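You operate a simulated robot arm through the tools that you are given. There is no shell and no other tool. Be economical: measure what you need, move in short steps, check, and stop when the job is done.

You are at the controls of a simulated robot arm. One attempt, no reset.

## Task
Set the hose timer to water 45 minutes every 48 hours.
Fine: slide it to auto and confirm with the white button.

The check looks at the end state, three seconds after you hand in, the way a careful person would. Anything else that was tipped, shoved, dropped, spilled or broken makes it a failure.

## Robot
A 5-joint arm with a two-finger parallel gripper, fixed in place. Base frame: the origin is at the foot of the arm, x ahead of it, y to its left, z up; the work surface is at about z = 0. Lengths are in mm, angles in rad, forces in N, time in s.
With the tool pointing down near the work surface it reaches from about 260 to 680 mm from the base axis. Its first joint turns from -1.152 to 1.152 rad. The tool tilts only in the upright plane through the base axis and itself; it spins freely about its own axis. Payload 2.9 kg.
The TCP is the grasp point between the finger pads, 30 mm short of the fingertips. In the tool frame z runs along the fingers and y along their closing line. Largest opening 110 mm; finger width 20, thickness 10; the body of the gripper, 48 by 112 mm, starts 55 mm behind the TCP.
Orientation is that of the tool frame in the base frame, as a unit quaternion [x, y, z, w]. With the fingers straight down and closing along the base's y, the tool's x points along the base's -x, its y along +y and its z along -z.

## Interface
- The arm moves only by the tool jog_arm. Its argument "targets" is a list of rows, each a list of 7 numbers: the turn, a rotation vector about the tool's x, y, z in degrees, then the shift along the tool's x, y, z in mm, then the finger opening in mm, from 0 to 110. In form: [[ax, ay, az, dx, dy, dz, hand], ...]. A call has 1 to 8 rows; each row is the pose to reach, as a shift and turn from the pose commanded when the call began, along the tool's axes at that moment. Each row takes 0.2 s and may step no farther than 50 mm and 0.15 rad from the row before; otherwise, or with a gripper value out of range, the whole call is refused. Where a pose cannot be reached the arm comes as near as it can. A force on the tool above 60 N (or 10 N above the force at the start of the call, whichever is more), or a blocked arm, ends the call early, and 0.2 s more pass. The fingers move at their own pace (about 108 mm/s each) and stop on an object; they squeeze with about 38 N. The grip force told is the motor's: it shows also when the fingers shut on nothing. Time passes only in rows, and 0.2 s behind the last, so rows that repeat a pose let the fingers close. The reply holds the time, the measured pose of the TCP, the force on the tool along the base axes, the opening and the grip force, in the units named above and with some noise, with the torque about the TCP (base axes, N m) and any sound that the robot's microphone picked up, and new pictures: "show" is both (left out), scene, wrist or none.
- Cameras (640 x 400 px; columns grow to the right, rows downward): "scene" is fixed at [29.7, -442.1, 610.7]; the picture's right is [0.84, -0.54, 0.00], its down [-0.27, -0.42, -0.86] and it looks along [0.47, 0.72, -0.51] (base axes); focal length 358 px, centre (320, 200). "wrist" rides on the gripper at [72, 17, -103] in the tool frame; the picture's right is [-0.23, 0.97, 0.00], its down [-0.76, -0.18, -0.62] and it looks along [-0.61, -0.14, 0.78] (tool axes); focal length 222 px, centre (320, 200). There is no depth. A picture from a camera that has moved, and an enlarged one, comes with that camera's place and axes in the base frame and with its lens.
- close_up(camera, box): a new picture of the part [left, top, right, bottom] of that camera's present view, enlarged. It takes no simulated time.
- finish_job(): hands the job in; it is judged then, once.

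Work in short steps. Places have to be worked out from the pictures, the camera data and where the tool is seen: move nearer, look again, correct. Check each grasp and each placing, and mend what went wrong. You have 120 turns and 200 pictures in all, those below and enlarged ones among them. Open the gripper and draw the arm clear of the work before you hand the job in, unless the task says otherwise; then end with one line.

The tools are called after "Call:" as name(argument=value, ...) on one line, values as JSON. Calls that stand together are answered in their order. jog_arm: Moves the arm, as the interface text tells. Its arguments: {"type":"object","properties":{"targets":{"type":"array"},"show":{"type":"string","enum":["both","scene","wrist","none"]}},"required":["targets"]} The other tools are called the same way: close_up (camera, box) takes an enlarged picture of a part of a camera's view; finish_job () hands the job in.

At the start:

```text
clock: 0.0
position: [309.2, 211.4, 378.6]
tool_rot: [0.0, 1.0, 0.0, 0.001]
ft_force: [0.0, -0.1, 0.2]
wrist_torque: [0.02, -0.01, -0.01]
finger_gap: 110.2
grip_force: 0.1
```

scene: 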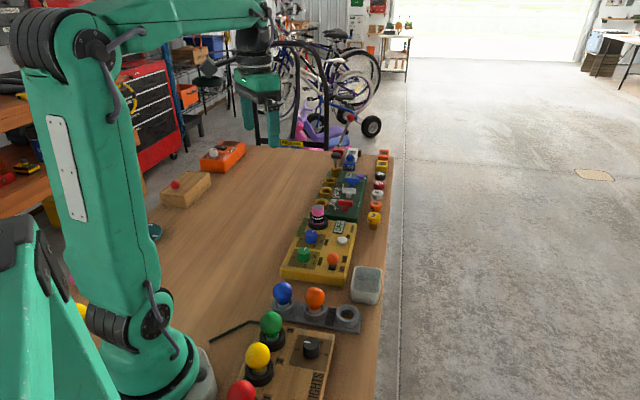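
wrist: 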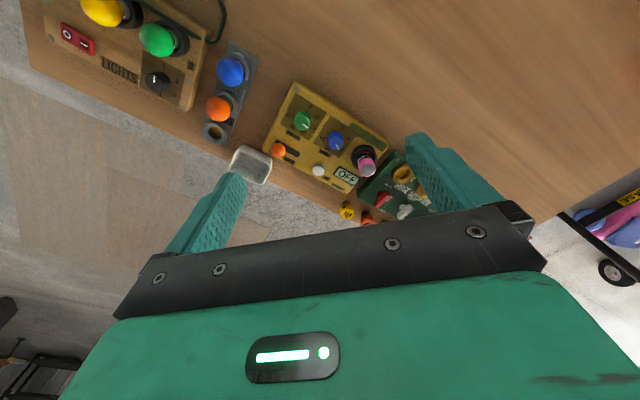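

Let me look closely at the devices on the table before moving.

Call:
close_up(camera="scene", box=[260, 190, 400, 300])

Call:
close_up(camera="wrist", box=[250, 70, 450, 230])

Call:
close_up(camera="scene", box=[300, 140, 400, 230])

```text
3.64 times, centred on (330, 245) of scene
camera zoom: at [29.7, -442.1, 610.7], right [0.84, -0.54, 0.0], down [-0.27, -0.42, -0.86], along [0.47, 0.72, -0.51], focal length 1303 px, centre (284, 36)
```

zoom: 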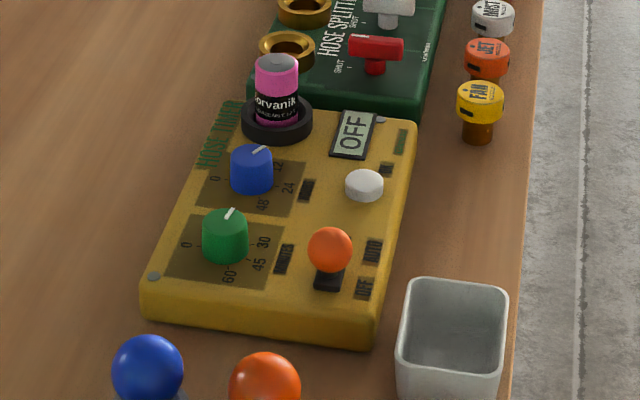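

```text
2.50 times, centred on (350, 150) of wrist
camera zoom: at [235.5, 228.9, 481.0], right [0.23, 0.97, 0.0], down [0.76, -0.18, 0.62], along [0.61, -0.14, -0.78], focal length 555 px, centre (245, 325)
```

zoom: 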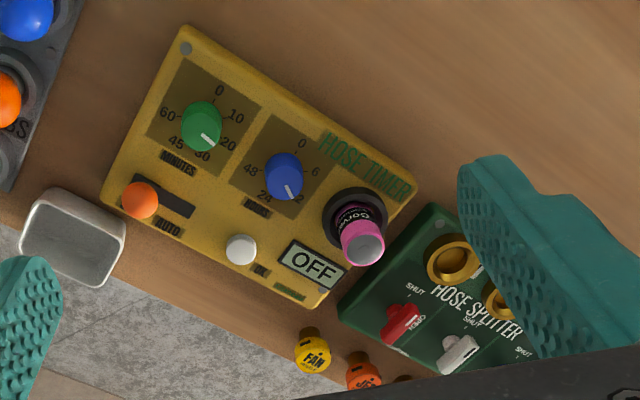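

```text
4.44 times, centred on (350, 185) of scene
camera zoom: at [29.7, -442.1, 610.7], right [0.84, -0.54, 0.0], down [-0.27, -0.42, -0.86], along [0.47, 0.72, -0.51], focal length 1592 px, centre (187, 267)
```

zoom: 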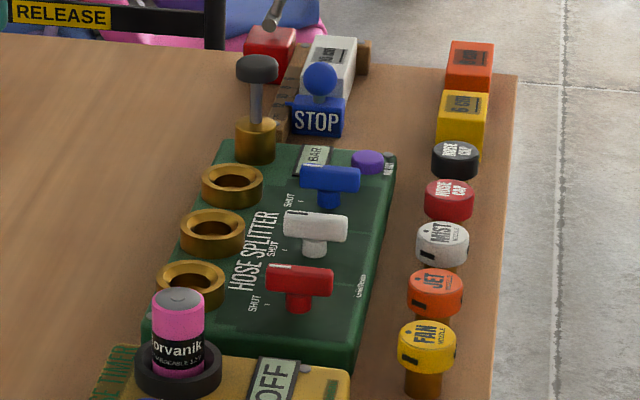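

The yellow panel is the timer: green minutes, blue hours, orange slider, white OK button, around (460, 160). I'll move closer for a better view.

Call:
jog_arm(targets=[[0, 0, 0, -15, -5, 45, 110], [0, 0, 0, -30, -10, 90, 110], [0, 0, 0, -40, -15, 130, 110], [0, 0, 0, -50, -20, 160, 110]], show="both")

```text
clock: 1.0
position: [359.8, 191.8, 215.8]
tool_rot: [0.0, 1.0, 0.0, 0.0]
ft_force: [0.9, 0.1, 0.2]
wrist_torque: [-0.01, 0.0, 0.0]
finger_gap: 110.2
grip_force: 0.1
camera wrist: at [286.7, 208.8, 319.7], right [0.23, 0.97, 0.0], down [0.76, -0.18, 0.62], along [0.61, -0.14, -0.78], focal length 222 px, centre (320, 200)
```

scene: 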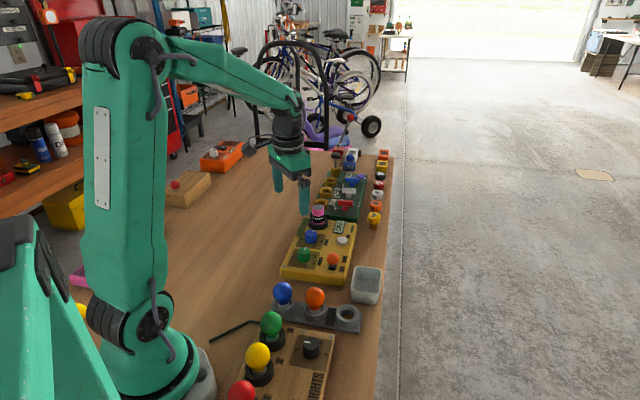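
wrist: 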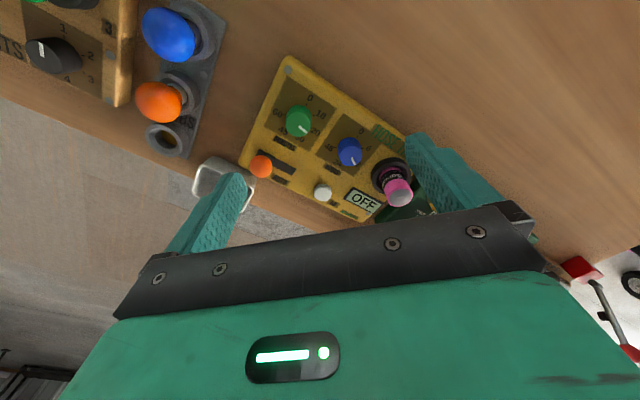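

Call:
close_up(camera="wrist", box=[235, 50, 425, 225])

```text
2.29 times, centred on (330, 138) of wrist
camera zoom: at [286.7, 208.8, 319.7], right [0.23, 0.97, 0.0], down [0.76, -0.18, 0.62], along [0.61, -0.14, -0.78], focal length 508 px, centre (297, 343)
```

zoom: 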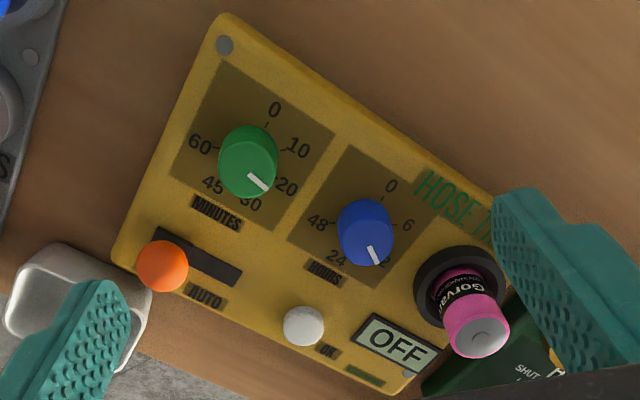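

Call:
close_up(camera="wrist", box=[265, 75, 355, 150])

Call:
close_up(camera="wrist", box=[315, 110, 405, 185])

Call:
close_up(camera="scene", box=[285, 225, 355, 275])

```text
5.33 times, centred on (310, 112) of wrist
camera zoom: at [286.7, 208.8, 319.7], right [0.23, 0.97, 0.0], down [0.76, -0.18, 0.62], along [0.61, -0.14, -0.78], focal length 1185 px, centre (373, 667)
```

zoom: 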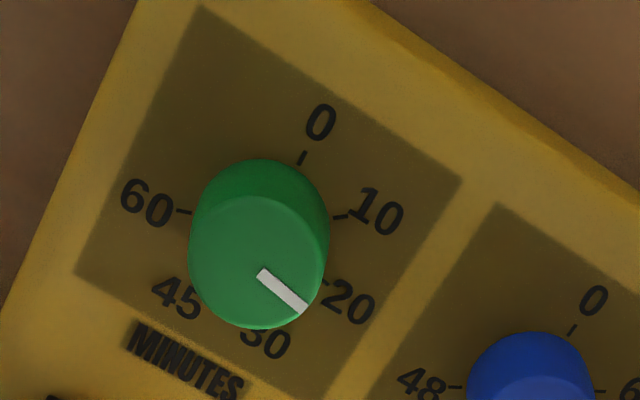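

```text
5.33 times, centred on (360, 148) of wrist
camera zoom: at [286.7, 208.8, 319.7], right [0.23, 0.97, 0.0], down [0.76, -0.18, 0.62], along [0.61, -0.14, -0.78], focal length 1185 px, centre (107, 480)
```

zoom: 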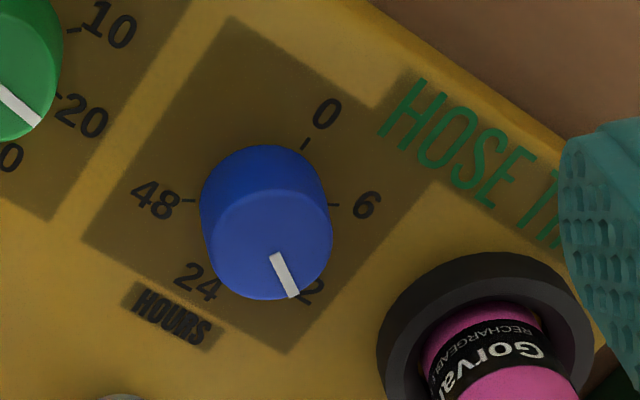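

```text
8.00 times, centred on (320, 250) of scene
camera zoom: at [29.6, -442.1, 610.7], right [0.84, -0.54, 0.0], down [-0.27, -0.42, -0.86], along [0.47, 0.72, -0.51], focal length 2866 px, centre (320, -200)
```

zoom: 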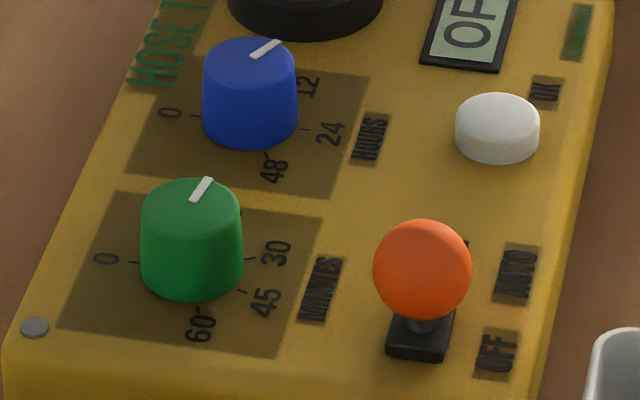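

Ticks are 50° apart on minutes (pointer at 20) and 60° apart on hours (pointer at 12). The green knob axis is near (376.7, 161.2) and the blue near (433.9, 218), tops at about z 52. I'll go above the green knob.

Call:
jog_arm(targets=[[0, 0, 0, -8, -15, 40, 56], [0, 0, 0, -17, -30.5, 80, 56], [0, 0, 0, -17, -30.5, 110, 56], [0, 0, 0, -17, -30.5, 110, 56]], show="both")

```text
clock: 2.0
position: [376.7, 161.5, 105.7]
tool_rot: [0.0, 1.0, -0.001, 0.0]
ft_force: [-1.0, 0.0, 0.1]
wrist_torque: [0.0, -0.02, 0.0]
finger_gap: 55.9
grip_force: 0.1
camera wrist: at [303.5, 179.2, 209.1], right [0.23, 0.97, 0.0], down [0.76, -0.18, 0.62], along [0.61, -0.14, -0.78], focal length 222 px, centre (320, 200)
```

scene: 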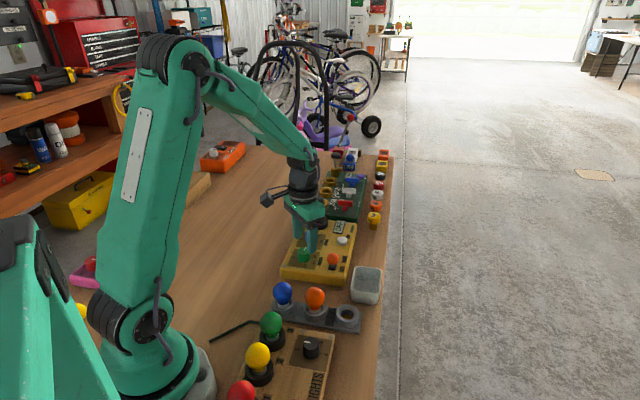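
wrist: 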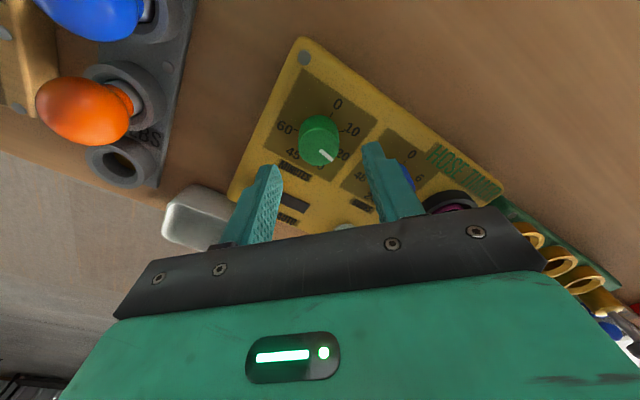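

Aligned with the green knob; the fingers straddle it. Descend to TCP z ≈ 62 and close.

Call:
jog_arm(targets=[[0, 0, 0, 0, 0, 22, 56], [0, 0, 0, 0, 0, 43, 56], [0, 0, 0, 0, 0, 43, 30], [0, 0, 0, 0, 0, 43, 28], [0, 0, 0, 0, 0, 43, 28]], show="both")

```text
clock: 3.2
position: [375.8, 160.5, 63.8]
tool_rot: [-0.002, 1.0, 0.0, 0.0]
ft_force: [0.6, 10.0, 2.4]
wrist_torque: [0.26, -0.08, -0.04]
finger_gap: 31.9
grip_force: 3.3
camera wrist: at [302.2, 178.4, 167.3], right [0.23, 0.97, 0.0], down [0.76, -0.18, 0.62], along [0.61, -0.14, -0.78], focal length 222 px, centre (320, 200)
```

scene: 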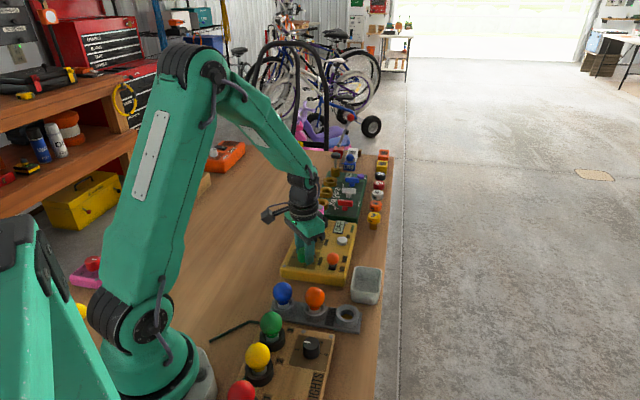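
wrist: 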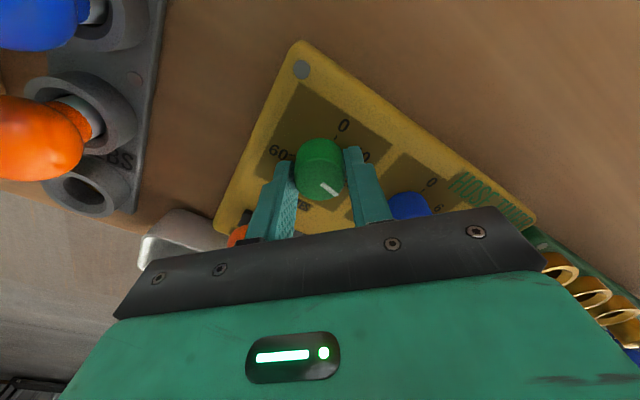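

Knob gripped at 31.9 mm, with a slight +y side load, so I shift +1 mm and begin turning clockwise (toward 45).

Call:
jog_arm(targets=[[0, 0, 0, 0.5, 1, 0, 20], [0, 0, 8.3, 0.5, 1, 0, 20], [0, 0, 16.6, 0.5, 1, 0, 20], [0, 0, 25, 0.5, 1, 0, 20], [0, 0, 25, 0.5, 1, 0, 20]], show="wrist")

```text
clock: 4.4
position: [376.7, 160.1, 63.9]
tool_rot: [0.219, 0.976, 0.0, -0.001]
ft_force: [9.3, -35.8, 11.2]
wrist_torque: [-1.05, -0.58, 0.0]
finger_gap: 30.9
grip_force: 45.1
camera wrist: at [316.5, 207.6, 167.5], right [0.62, 0.78, 0.0], down [0.61, -0.49, 0.62], along [0.49, -0.39, -0.78], focal length 222 px, centre (320, 200)
```

wrist: 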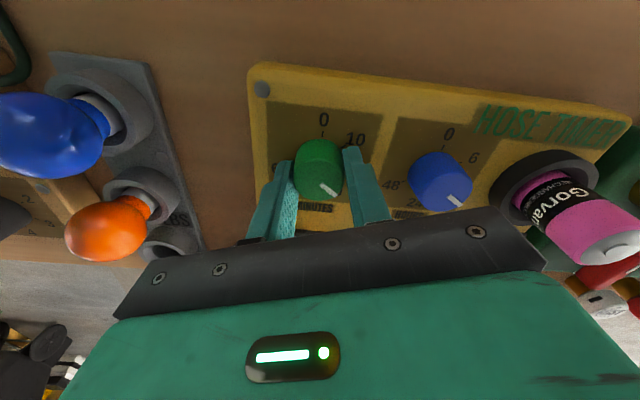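

Knob follows the turn (25° so far). The side load flipped to -36 N, so I ease back about 0.75 mm while continuing the turn.

Call:
jog_arm(targets=[[0, 0, 0, -0.5, -0.6, 0, 20], [0, 0, 8.3, -0.5, -0.6, 0, 20], [0, 0, 16.6, -0.5, -0.6, 0, 20], [0, 0, 25, -0.5, -0.6, 0, 20], [0, 0, 33, -0.5, -0.6, 0, 20], [0, 0, 41, -0.5, -0.6, 0, 20], [0, 0, 41, -0.5, -0.6, 0, 20]], show="wrist")

```text
clock: 6.0
position: [374.9, 160.6, 64.3]
tool_rot: [0.546, 0.838, -0.003, -0.002]
ft_force: [-20.6, -2.9, 11.8]
wrist_torque: [-0.26, 0.5, 0.14]
finger_gap: 31.6
grip_force: 11.8
camera wrist: at [360.3, 234.0, 167.4], right [0.98, 0.19, -0.01], down [0.15, -0.77, 0.62], along [0.11, -0.61, -0.78], focal length 222 px, centre (320, 200)
```

wrist: 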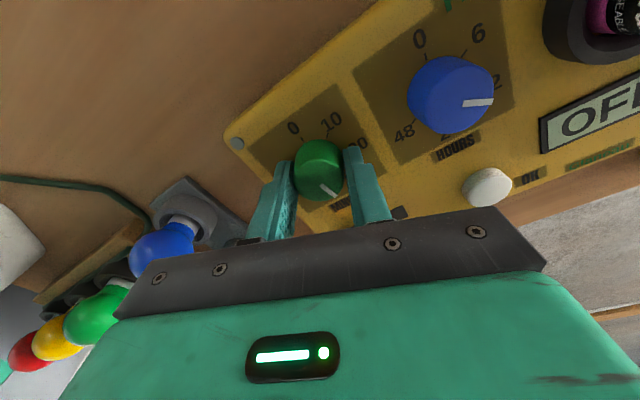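

Turned 66° so far; 34° remaining, with a small load relief.

Call:
jog_arm(targets=[[0, 0, 0, 0.16, -0.4, 0, 20], [0, 0, 8.3, 0.16, -0.4, 0, 20], [0, 0, 16.6, 0.16, -0.4, 0, 20], [0, 0, 25, 0.16, -0.4, 0, 20], [0, 0, 34, 0.1, -0.4, 0, 20], [0, 0, 34, 0.1, -0.4, 0, 20]], show="wrist")

```text
refused: row 5 steps farther than a row can; nothing moved
```

The last step was too large; I resend with smaller ones.

Call:
jog_arm(targets=[[0, 0, 0, 0.16, -0.4, 0, 20], [0, 0, 8.4, 0.16, -0.4, 0, 20], [0, 0, 16.8, 0.16, -0.4, 0, 20], [0, 0, 25.2, 0.16, -0.4, 0, 20], [0, 0, 33.6, 0.16, -0.4, 0, 20], [0, 0, 33.6, 0.16, -0.4, 0, 20]], show="wrist")

```text
clock: 7.4
position: [372.6, 159.8, 63.5]
tool_rot: [0.764, 0.645, -0.004, -0.002]
ft_force: [-20.4, -14.4, 10.9]
wrist_torque: [-0.21, 0.49, 0.03]
finger_gap: 31.1
grip_force: 44.9
camera wrist: at [402.2, 229.7, 167.2], right [0.92, -0.39, -0.01], down [-0.3, -0.72, 0.63], along [-0.25, -0.58, -0.78], focal length 222 px, centre (320, 200)
```

wrist: 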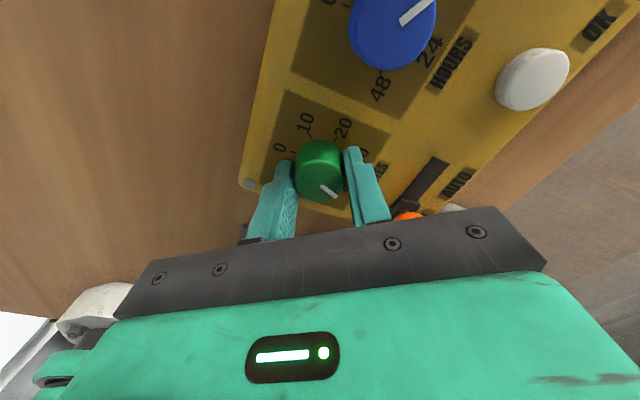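

Total turn is 100°. Release, rise, and check the pointer and the panel's position.

Call:
jog_arm(targets=[[0, 0, 0, 0, 0, 0, 56], [0, 0, 0, 0, 0, 0, 56], [0, 0, 0, 0, 0, -40, 56], [0, 0, 0, 0, 0, -80, 56]], show="both")

Call:
close_up(camera="scene", box=[260, 190, 400, 300])

```text
clock: 8.4
position: [374.8, 160.9, 145.3]
tool_rot: [0.764, 0.646, 0.001, 0.0]
ft_force: [-0.4, 0.2, -0.2]
wrist_torque: [-0.02, -0.01, 0.05]
finger_gap: 56.2
grip_force: 0.0
camera wrist: at [402.4, 230.2, 248.6], right [0.92, -0.39, 0.0], down [-0.3, -0.72, 0.62], along [-0.24, -0.57, -0.78], focal length 222 px, centre (320, 200)
```

scene: 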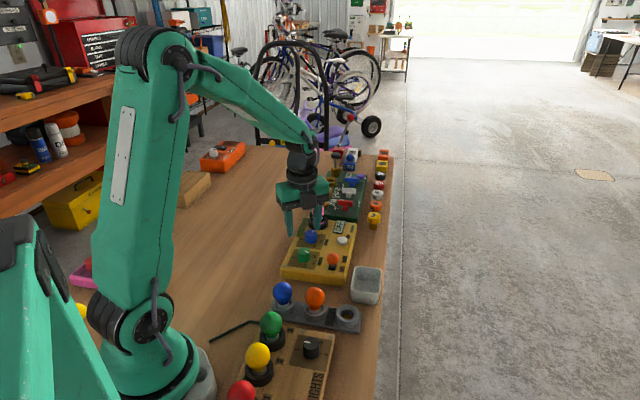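
wrist: 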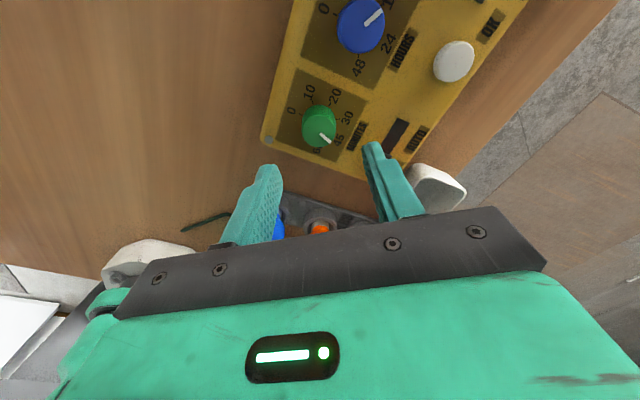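

```text
3.64 times, centred on (330, 245) of scene
camera zoom: at [29.7, -442.1, 610.7], right [0.84, -0.54, 0.0], down [-0.27, -0.42, -0.86], along [0.47, 0.72, -0.51], focal length 1303 px, centre (284, 36)
```

zoom: 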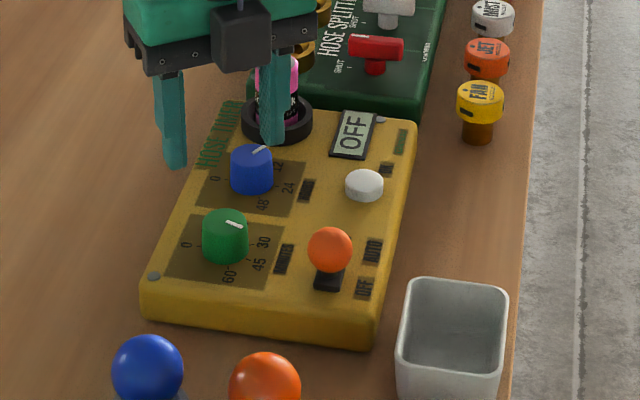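

Call:
close_up(camera="wrist", box=[275, 75, 365, 150])

```text
5.33 times, centred on (320, 112) of wrist
camera zoom: at [402.4, 230.2, 248.6], right [0.92, -0.39, 0.0], down [-0.3, -0.72, 0.62], along [-0.24, -0.57, -0.78], focal length 1185 px, centre (320, 667)
```

zoom: 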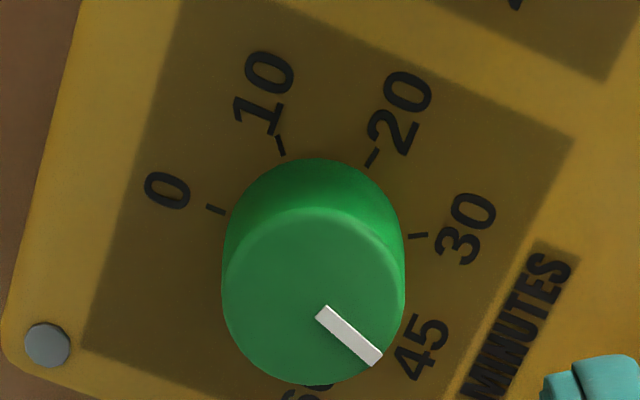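

The pointer is at −65°, right at 45 minutes, and the panel hasn't shifted. Next the blue knob, at about (431, 217).

Call:
jog_arm(targets=[[0, 0, 0, 30, 20, 0, 56], [0, 0, 0, 65, 45.6, 0, 56], [0, 0, 0, 65, 45.6, 40, 56], [0, 0, 0, 65, 45.6, 40, 56]], show="both")

Call:
close_up(camera="wrist", box=[220, 70, 420, 230])

```text
clock: 9.4
position: [433.2, 217.5, 103.8]
tool_rot: [0.764, 0.645, 0.0, 0.0]
ft_force: [-0.1, -0.1, 0.3]
wrist_torque: [-0.01, 0.02, 0.02]
finger_gap: 55.9
grip_force: 0.1
camera wrist: at [461.6, 286.9, 207.8], right [0.92, -0.39, 0.0], down [-0.3, -0.72, 0.62], along [-0.24, -0.57, -0.78], focal length 222 px, centre (320, 200)
```

scene: 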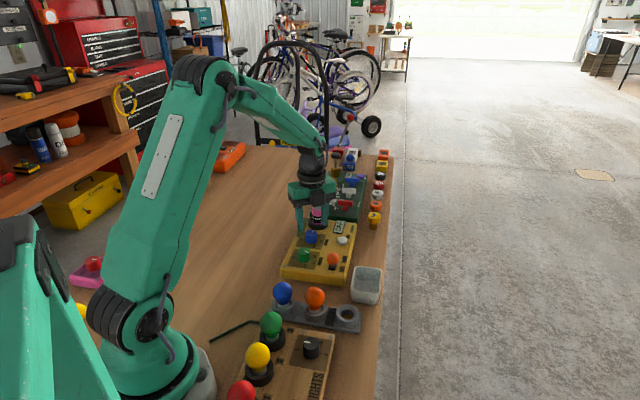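
wrist: 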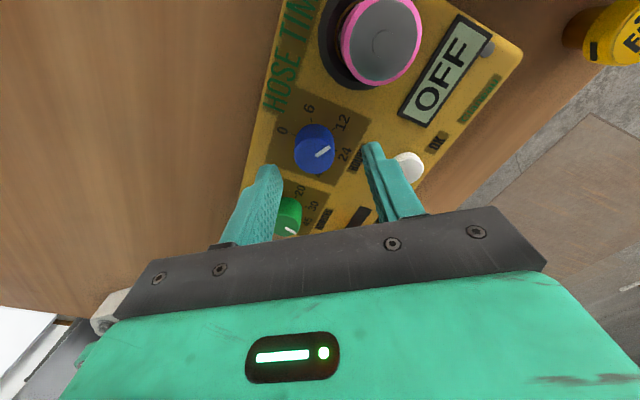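

```text
2.50 times, centred on (320, 150) of wrist
camera zoom: at [461.6, 286.9, 207.8], right [0.92, -0.39, 0.0], down [-0.3, -0.72, 0.62], along [-0.24, -0.57, -0.78], focal length 555 px, centre (320, 325)
```

zoom: 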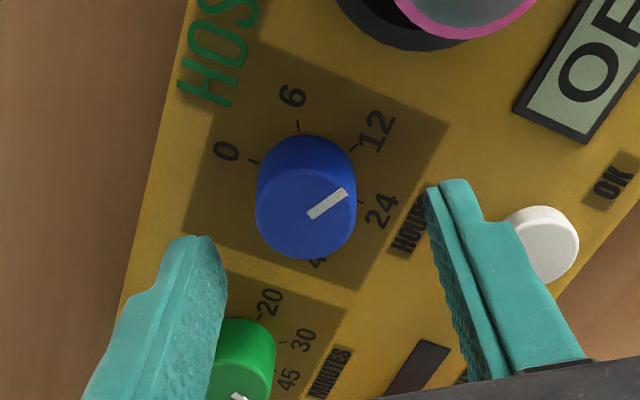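

The view puts the knob about 3 mm in −x of the tool; target is (430, 216.5). Correct, descend and close.

Call:
jog_arm(targets=[[0, 0, 0, -1.5, -2.8, 0, 56], [0, 0, 0, -1.5, -2.8, 25, 56], [0, 0, 0, -1.5, -2.8, 41, 56], [0, 0, 0, -1.5, -2.8, 41, 34], [0, 0, 0, -1.5, -2.8, 41, 30], [0, 0, 0, -1.5, -2.8, 41, 29]], show="wrist")

```text
clock: 10.8
position: [427.1, 216.5, 63.5]
tool_rot: [0.764, 0.646, -0.001, 0.0]
ft_force: [-2.4, 0.7, 10.0]
wrist_torque: [-0.05, 0.24, -0.03]
finger_gap: 34.3
grip_force: 5.3
camera wrist: at [455.2, 286.2, 167.4], right [0.92, -0.39, 0.0], down [-0.3, -0.72, 0.62], along [-0.24, -0.57, -0.78], focal length 222 px, centre (320, 200)
```

wrist: 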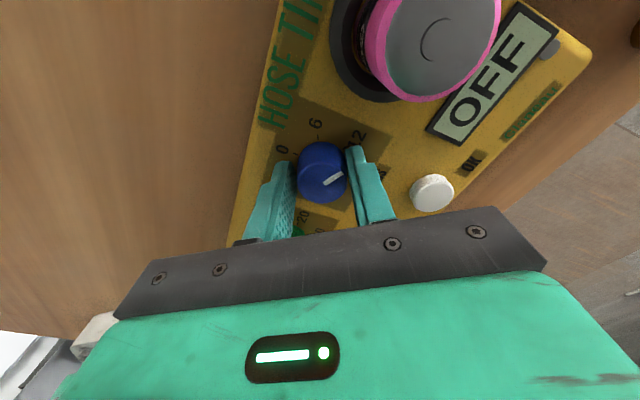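

Knob gripped with low side load. Turn clockwise the first ~50°.

Call:
jog_arm(targets=[[0, 0, 0, 0, 0, 0, 20], [0, 0, 8.4, 0, 0, 0, 20], [0, 0, 16.8, 0, 0, 0, 20], [0, 0, 25.2, 0, 0, 0, 20], [0, 0, 33.6, 0, 0, 0, 20], [0, 0, 42, 0, 0, 0, 20], [0, 0, 42, 0, 0, 0, 20]], show="wrist")

```text
clock: 12.4
position: [428.4, 217.7, 64.0]
tool_rot: [0.945, 0.328, 0.002, 0.0]
ft_force: [21.3, -0.2, -1.2]
wrist_torque: [0.0, -0.58, -0.01]
finger_gap: 31.6
grip_force: 45.0
camera wrist: at [494.9, 248.8, 167.9], right [0.42, -0.91, 0.0], down [-0.71, -0.33, 0.62], along [-0.56, -0.26, -0.79], focal length 222 px, centre (320, 200)
```

wrist: 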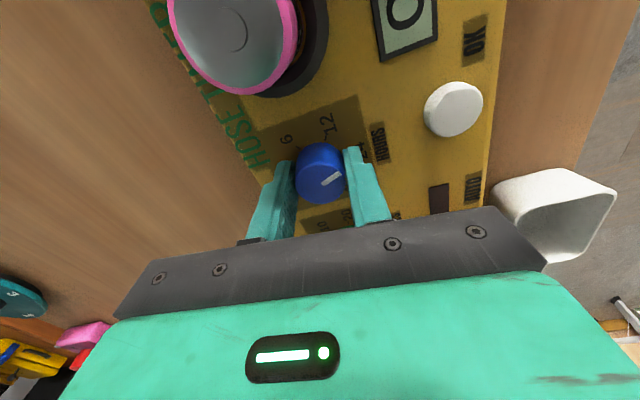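

Following well (42°). Continue with a small +x relief.

Call:
jog_arm(targets=[[0, 0, 8.4, 0.3, 0.25, 0, 20], [0, 0, 16.8, 0.3, 0.25, 0, 20], [0, 0, 25.2, 0.3, 0.25, 0, 20], [0, 0, 33.6, 0.3, 0.25, 0, 20], [0, 0, 42, 0.3, 0.25, 0, 20], [0, 0, 42, 0.3, 0.25, 0, 20]], show="wrist")

```text
clock: 12.8
position: [427.0, 216.0, 64.0]
tool_rot: [0.954, 0.299, -0.001, 0.0]
ft_force: [-2.8, 4.5, 1.2]
wrist_torque: [0.17, -0.13, 0.02]
finger_gap: 30.8
grip_force: 44.5
out of reach, approached as far as the arm can: row 1
stopped in row 1: the force on the tool passed its limit at 96 N (the readings are from after the stop); the commanded pose is now the measured one
camera wrist: at [495.9, 243.8, 167.3], right [0.37, -0.93, 0.0], down [-0.73, -0.29, 0.62], along [-0.58, -0.23, -0.78], focal length 222 px, centre (320, 200)
```

wrist: 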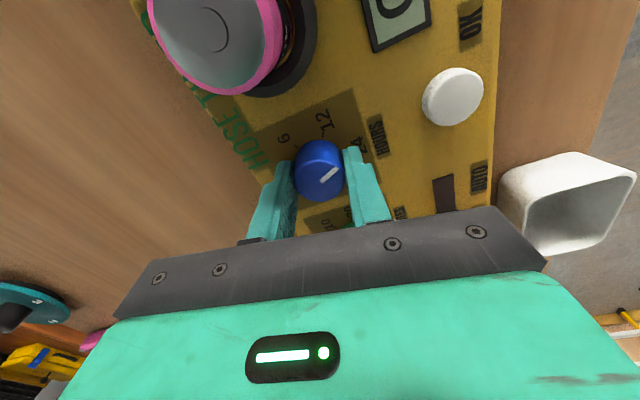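

Wrist spin limit reached here. Release, lift, and spin back ccw about 120° to regrasp.

Call:
jog_arm(targets=[[0, 0, 0, 0, 0, 0, 56], [0, 0, 0, 0, 0, 0, 56], [0, 0, 0, 0, 0, -40, 56], [0, 0, -8.4, 0, 0, -45, 56], [0, 0, -16.8, 0, 0, -45, 56], [0, 0, -25.2, 0, 0, -45, 56], [0, 0, -33.6, 0, 0, -45, 56], [0, 0, -42, 0, 0, -45, 56]], show="none")

Call:
jog_arm(targets=[[0, 0, -8.4, 0, 0, 0, 56], [0, 0, -16.8, 0, 0, 0, 56], [0, 0, -25.2, 0, 0, 0, 56], [0, 0, -33.6, 0, 0, 0, 56], [0, 0, -42, 0, 0, 0, 56], [0, 0, -50.4, 0, 0, 0, 56], [0, 0, -58.8, 0, 0, 0, 56], [0, 0, -67, 0, 0, 0, 56]], show="both")

Call:
close_up(camera="wrist", box=[220, 70, 420, 230])

```text
clock: 14.6
position: [427.3, 215.1, 108.8]
tool_rot: [0.784, 0.621, -0.001, 0.0]
ft_force: [0.3, 0.2, -0.3]
wrist_torque: [0.03, -0.01, -0.01]
finger_gap: 55.8
grip_force: 0.1
```

```text
clock: 16.4
position: [428.4, 216.7, 109.3]
tool_rot: [0.31, 0.951, -0.001, -0.001]
ft_force: [-0.2, -0.4, -0.4]
wrist_torque: [-0.03, 0.0, 0.0]
finger_gap: 56.1
grip_force: 0.0
camera wrist: at [378.5, 272.9, 212.8], right [0.76, 0.65, 0.0], down [0.51, -0.59, 0.62], along [0.4, -0.47, -0.78], focal length 222 px, centre (320, 200)
```

scene: 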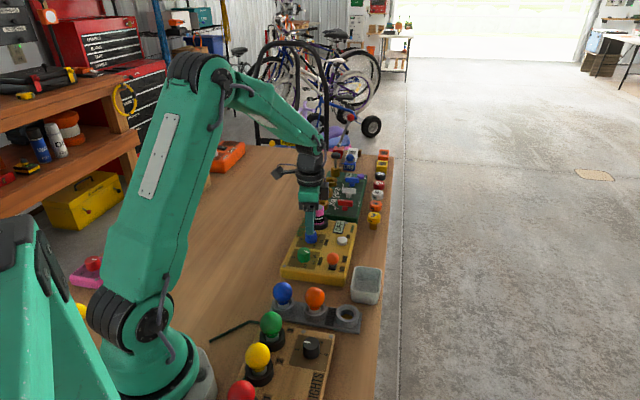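
wrist: 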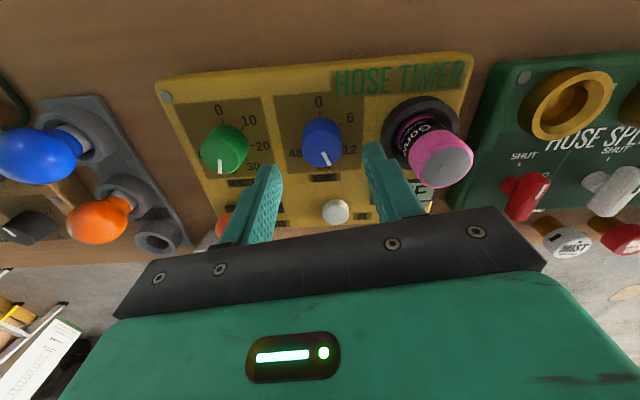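

```text
2.50 times, centred on (320, 150) of wrist
camera zoom: at [378.5, 272.9, 212.8], right [0.76, 0.65, 0.0], down [0.51, -0.59, 0.62], along [0.4, -0.47, -0.78], focal length 555 px, centre (320, 325)
```

zoom: 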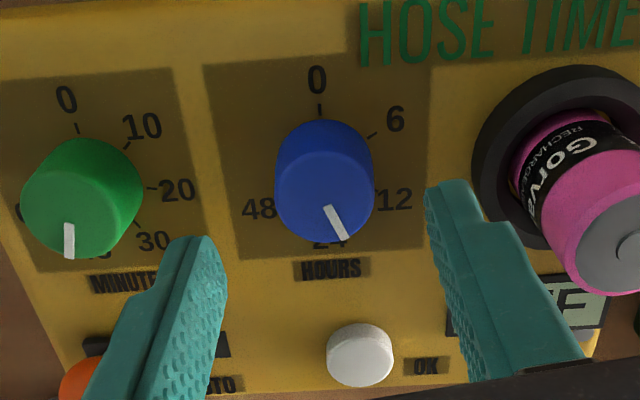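

Blue pointer is at about −25°; needs −105°, i.e. 80° more cw. Well centred here; descend and regrasp.

Call:
jog_arm(targets=[[0, 0, 0, 0, 0, 22, 52], [0, 0, 0, 0, 0, 45, 50], [0, 0, 0, 0, 0, 45, 32], [0, 0, 0, 0, 0, 45, 29], [0, 0, 0, 0, 0, 45, 29]], show="wrist")

```text
clock: 17.6
position: [427.2, 216.9, 64.8]
tool_rot: [0.313, 0.95, 0.0, 0.0]
ft_force: [4.5, 4.9, -1.4]
wrist_torque: [0.11, -0.15, 0.01]
finger_gap: 32.4
grip_force: 3.2
camera wrist: at [378.3, 274.0, 169.3], right [0.76, 0.65, 0.0], down [0.51, -0.59, 0.62], along [0.4, -0.47, -0.78], focal length 222 px, centre (320, 200)
```

wrist: 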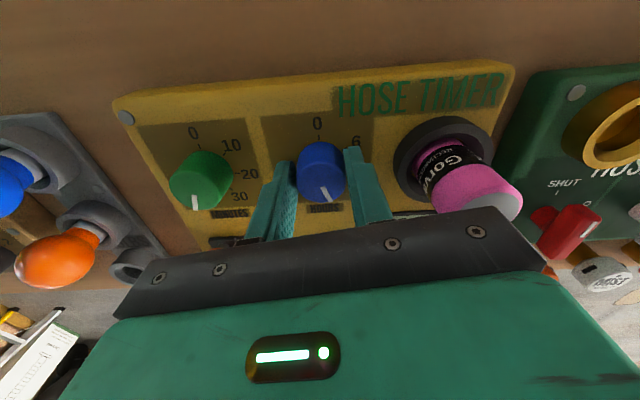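

Good light grip. Firm up and turn clockwise 50°.

Call:
jog_arm(targets=[[0, 0, 0, 0, 0, 0, 20], [0, 0, 8.4, 0, 0, 0, 20], [0, 0, 16.8, 0, 0, 0, 20], [0, 0, 25.2, 0, 0, 0, 20], [0, 0, 33.6, 0, 0, 0, 20], [0, 0, 42, 0, 0, 0, 20], [0, 0, 50, 0, 0, 0, 20], [0, 0, 50, 0, 0, 0, 20]], show="none")

```text
clock: 19.4
position: [428.1, 216.2, 66.1]
tool_rot: [0.685, 0.729, 0.001, 0.001]
ft_force: [-2.5, 29.1, 22.3]
wrist_torque: [0.92, 0.06, -0.03]
finger_gap: 30.9
grip_force: 45.0
```

Yaw went 50°. Relieve the +y load and turn the last 30°.

Call:
jog_arm(targets=[[0, 0, 0, 0.5, 0, 0, 20], [0, 0, 8, 0.5, 0, 0, 20], [0, 0, 16, 0.5, 0, 0, 20], [0, 0, 23, 0.5, 0, 0, 20], [0, 0, 30, 0.5, 0, 0, 20], [0, 0, 30, 0.5, 0, 0, 20]], show="wrist")

```text
clock: 20.8
position: [429.7, 217.3, 66.2]
tool_rot: [0.85, 0.526, 0.001, 0.0]
ft_force: [-5.5, 20.7, 31.1]
wrist_torque: [0.13, 0.49, 0.01]
finger_gap: 31.1
grip_force: 45.1
camera wrist: at [475.0, 274.7, 169.3], right [0.77, -0.64, 0.0], down [-0.5, -0.6, 0.62], along [-0.4, -0.48, -0.78], focal length 222 px, centre (320, 200)
```

wrist: 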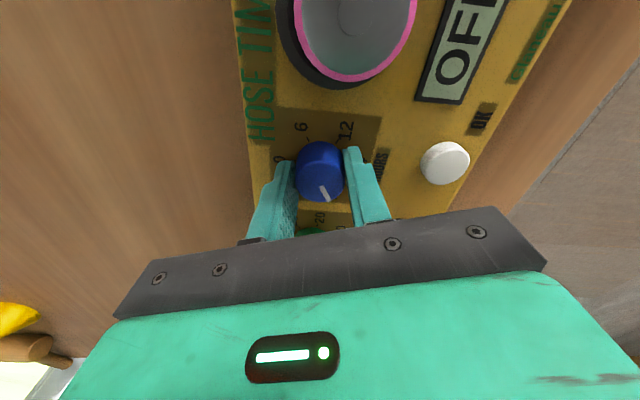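

Turn complete. Release, lift, and inspect.

Call:
jog_arm(targets=[[0, 0, 0, 0, 0, 0, 54], [0, 0, 0, 0, 0, 0, 54], [0, 0, 0, 0, 0, -40, 54], [0, 0, 0, 0, 0, -80, 54], [0, 0, 0, 0, 0, -80, 54]], show="wrist")

Call:
close_up(camera="wrist", box=[265, 75, 375, 165])

Call:
close_up(camera="scene", box=[285, 225, 355, 275])

```text
clock: 22.0
position: [426.4, 214.8, 142.9]
tool_rot: [0.849, 0.528, -0.001, -0.001]
ft_force: [-0.1, 0.7, 0.3]
wrist_torque: [-0.01, 0.0, 0.0]
finger_gap: 54.1
grip_force: 0.0
camera wrist: at [473.6, 273.1, 247.4], right [0.77, -0.64, 0.0], down [-0.5, -0.6, 0.63], along [-0.4, -0.48, -0.78], focal length 222 px, centre (320, 200)
```

wrist: 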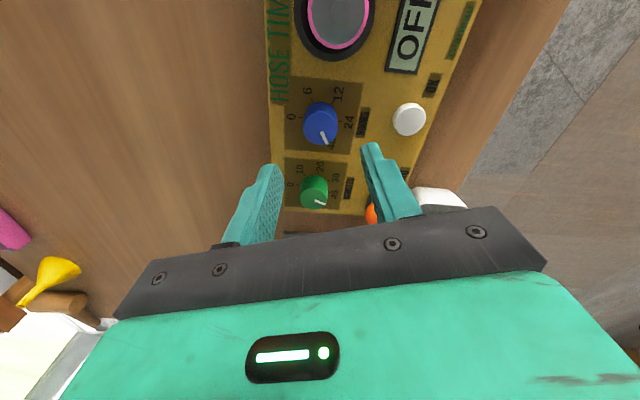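

```text
4.44 times, centred on (320, 120) of wrist
camera zoom: at [473.6, 273.1, 247.4], right [0.77, -0.64, 0.0], down [-0.5, -0.6, 0.63], along [-0.4, -0.48, -0.78], focal length 987 px, centre (320, 556)
```

zoom: 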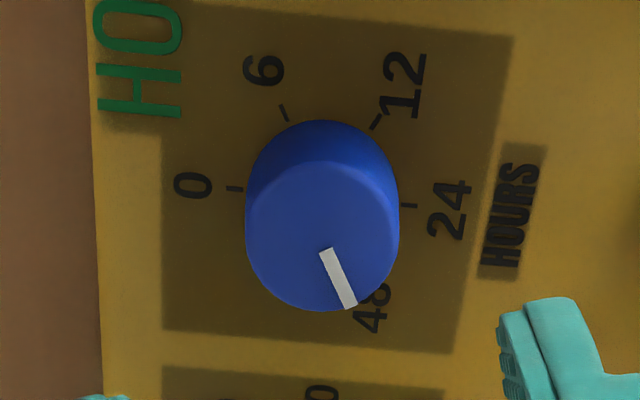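

```text
8.00 times, centred on (320, 250) of scene
camera zoom: at [29.6, -442.1, 610.7], right [0.84, -0.54, 0.0], down [-0.27, -0.42, -0.86], along [0.47, 0.72, -0.51], focal length 2866 px, centre (320, -200)
```

zoom: 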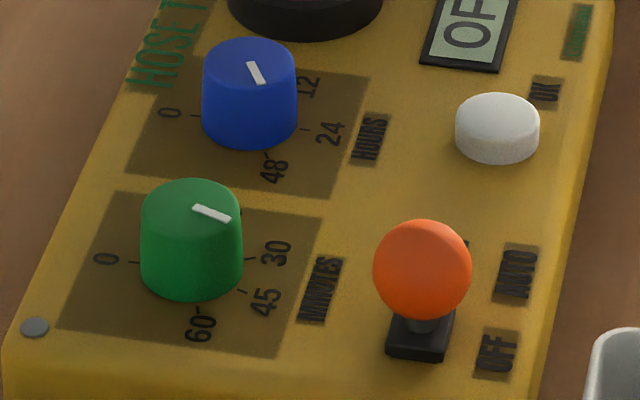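

Hours pointer is at −108°, on 48 (−105°); minutes still on 45. Now to the slider: ball near (417, 98, z 56). I move above it with the closing axis aligned to the slot (45°).

Call:
jog_arm(targets=[[0, 0, -8.4, -14, 5.3, 0, 54], [0, 0, -16.8, -28, 10.6, 0, 54], [0, 0, -25.2, -42, 16, 0, 54], [0, 0, -33.6, -56, 21.3, 0, 54], [0, 0, -42, -70, 26.6, 0, 54], [0, 0, -50.4, -84, 32, 0, 54], [0, 0, -58.8, -98, 37.2, 0, 54], [0, 0, -67.2, -110, 42.5, 0, 54]], show="both")

Call:
close_up(camera="wrist", box=[220, 70, 420, 230])

```text
clock: 23.8
position: [418.2, 98.9, 144.6]
tool_rot: [0.414, 0.91, -0.001, 0.0]
ft_force: [-0.5, 0.8, 0.4]
wrist_torque: [0.0, 0.0, -0.01]
finger_gap: 53.8
grip_force: 0.0
camera wrist: at [381.9, 164.7, 248.3], right [0.88, 0.47, 0.0], down [0.37, -0.69, 0.62], along [0.29, -0.55, -0.78], focal length 222 px, centre (320, 200)
```

scene: 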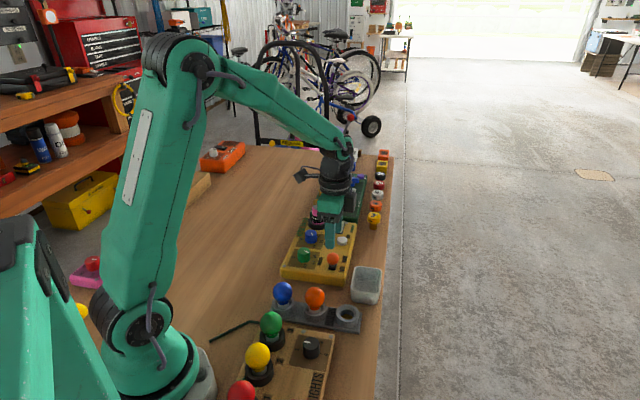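
wrist: 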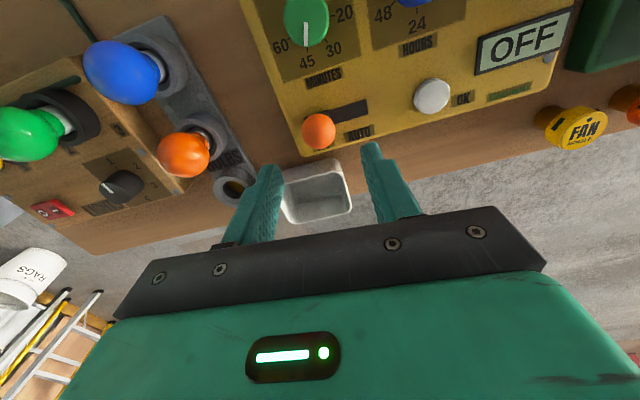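

```text
2.50 times, centred on (320, 150) of wrist
camera zoom: at [381.9, 164.7, 248.3], right [0.88, 0.47, 0.0], down [0.37, -0.69, 0.62], along [0.29, -0.55, -0.78], focal length 555 px, centre (320, 325)
```

zoom: 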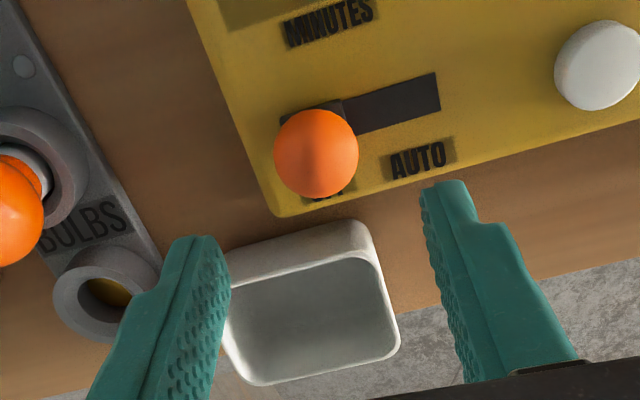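

Ball is centred at about (416, 97.5), near-aligned with the tool. Descend around it and close loosely.

Call:
jog_arm(targets=[[0, 0, 0, 0.6, -2, 40, 54], [0, 0, 0, 0.6, -2, 60, 54], [0, 0, 0, 0.6, -2, 78, 54], [0, 0, 0, 0.6, -2, 78, 34], [0, 0, 0, 0.6, -2, 78, 31]], show="both")

Call:
close_up(camera="scene", box=[285, 210, 375, 275])

```text
clock: 25.0
position: [416.4, 96.9, 65.5]
tool_rot: [0.416, 0.909, -0.001, 0.0]
ft_force: [0.1, 0.3, -0.3]
wrist_torque: [-0.01, 0.0, -0.01]
finger_gap: 31.0
grip_force: 0.0
camera wrist: at [381.7, 164.1, 169.5], right [0.89, 0.46, 0.0], down [0.36, -0.69, 0.62], along [0.29, -0.55, -0.78], focal length 222 px, centre (320, 200)
```

scene: 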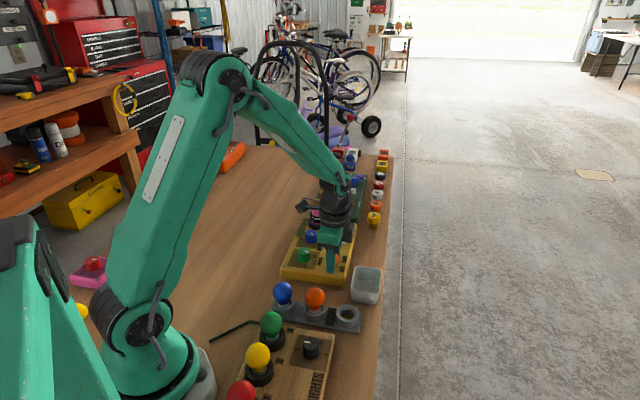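
wrist: 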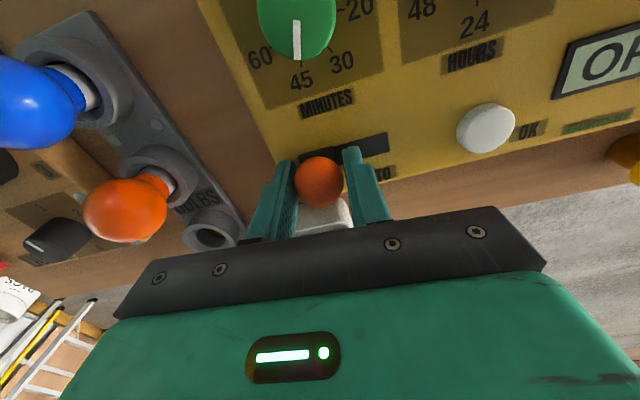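

```text
6.15 times, centred on (330, 242) of scene
camera zoom: at [29.7, -442.1, 610.7], right [0.84, -0.54, 0.0], down [-0.27, -0.42, -0.86], along [0.47, 0.72, -0.51], focal length 2205 px, centre (258, -62)
```

zoom: 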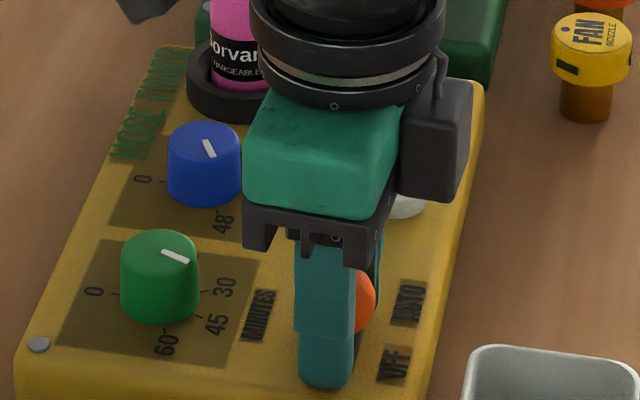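

The fingers are around the ball with no load. Slide along +tool y toward AUTO, 26 mm first.

Call:
jog_arm(targets=[[0, 0, 0, 0.4, 7, 0, 31], [0, 0, 0, 0.8, 14, 0, 31], [0, 0, 0, 1.1, 20, 0, 31], [0, 0, 0, 1.4, 26, 0, 31]], show="wrist")

```text
clock: 26.0
position: [433.9, 115.6, 66.4]
tool_rot: [0.415, 0.91, 0.0, 0.0]
ft_force: [0.7, 1.0, -0.8]
wrist_torque: [-0.04, 0.01, 0.01]
finger_gap: 31.7
grip_force: 0.9
camera wrist: at [399.5, 182.7, 170.0], right [0.89, 0.47, 0.0], down [0.36, -0.69, 0.62], along [0.29, -0.55, -0.78], focal length 222 px, centre (320, 200)
```

wrist: 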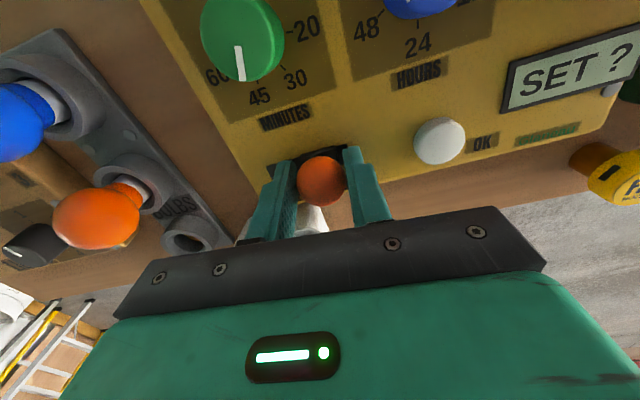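

Display now reads "SET ?" . Continue in small steps toward the stop.

Call:
jog_arm(targets=[[0, 0, 0, 0.2, 3, 0, 31], [0, 0, 0, 0.4, 6, 0, 31], [0, 0, 0, 0.5, 9, 0, 31]], show="wrist")

```text
clock: 26.8
position: [440.7, 120.0, 65.1]
tool_rot: [0.417, 0.909, -0.002, -0.001]
ft_force: [-4.6, -6.0, 2.1]
wrist_torque: [-0.02, 0.09, 0.05]
finger_gap: 35.1
grip_force: 4.0
camera wrist: at [404.9, 188.1, 169.8], right [0.89, 0.46, 0.0], down [0.37, -0.69, 0.62], along [0.29, -0.55, -0.78], focal length 222 px, centre (320, 200)
```

wrist: 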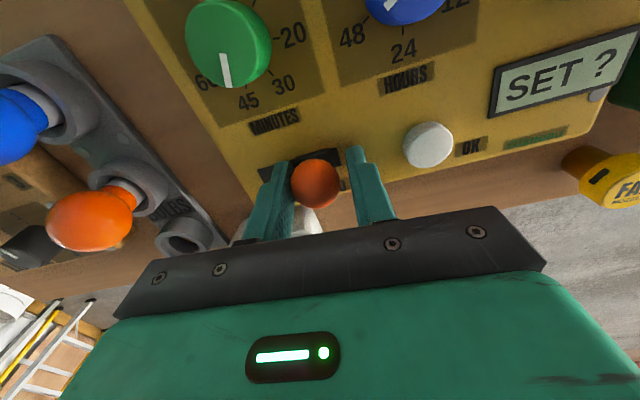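

The slider is at its end stop. Open, lift, then view the button.

Call:
jog_arm(targets=[[0, 0, 0, 0, -2.5, 0, 50], [0, 0, 0, 0, -2.5, 0, 50], [0, 0, 0, 0, -2.5, -40, 50], [0, 0, 0, 0, -2.5, -78, 30], [0, 0, 0, 0, -2.5, -78, 0], [0, 0, 0, 0, -2.5, -78, 0]], show="wrist")

Call:
close_up(camera="wrist", box=[300, 20, 500, 180])

Call:
close_up(camera="scene", box=[285, 210, 375, 275])

```text
clock: 28.2
position: [439.5, 119.6, 144.8]
tool_rot: [0.416, 0.91, -0.001, 0.0]
ft_force: [-0.6, 0.1, 0.1]
wrist_torque: [0.03, 0.01, -0.04]
finger_gap: 0.0
grip_force: 37.5
camera wrist: at [404.4, 186.0, 248.2], right [0.89, 0.46, 0.0], down [0.36, -0.69, 0.62], along [0.29, -0.55, -0.78], focal length 222 px, centre (320, 200)
```

wrist: 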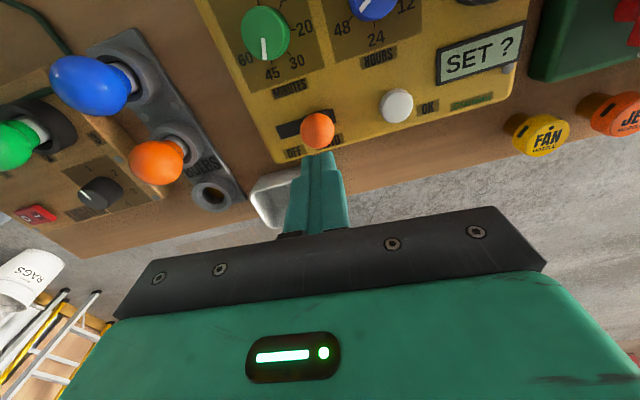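

```text
2.50 times, centred on (400, 100) of wrist
camera zoom: at [404.4, 186.0, 248.2], right [0.89, 0.46, 0.0], down [0.36, -0.69, 0.62], along [0.29, -0.55, -0.78], focal length 555 px, centre (120, 450)
```

zoom: 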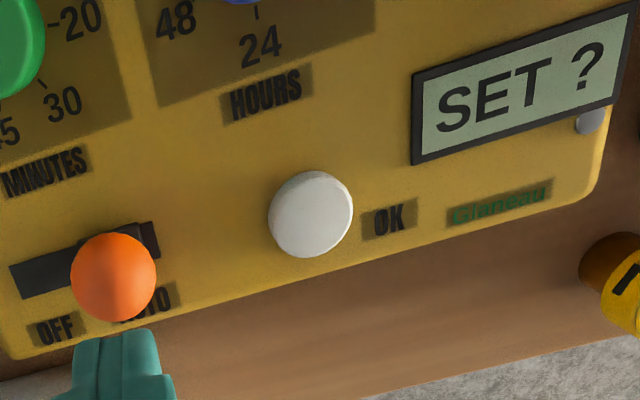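

```text
6.15 times, centred on (330, 242) of scene
camera zoom: at [29.6, -442.1, 610.7], right [0.84, -0.54, 0.0], down [-0.27, -0.42, -0.86], along [0.47, 0.72, -0.51], focal length 2205 px, centre (258, -62)
```

zoom: 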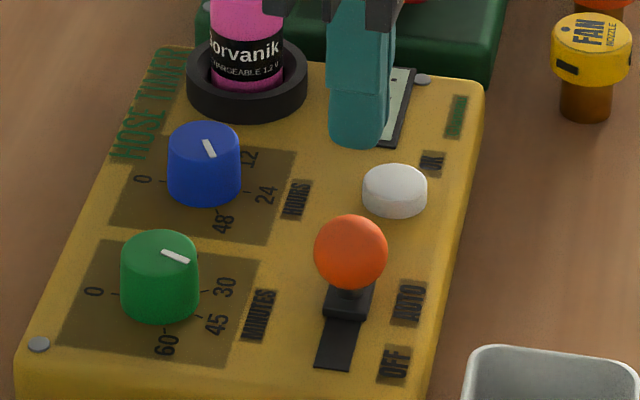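

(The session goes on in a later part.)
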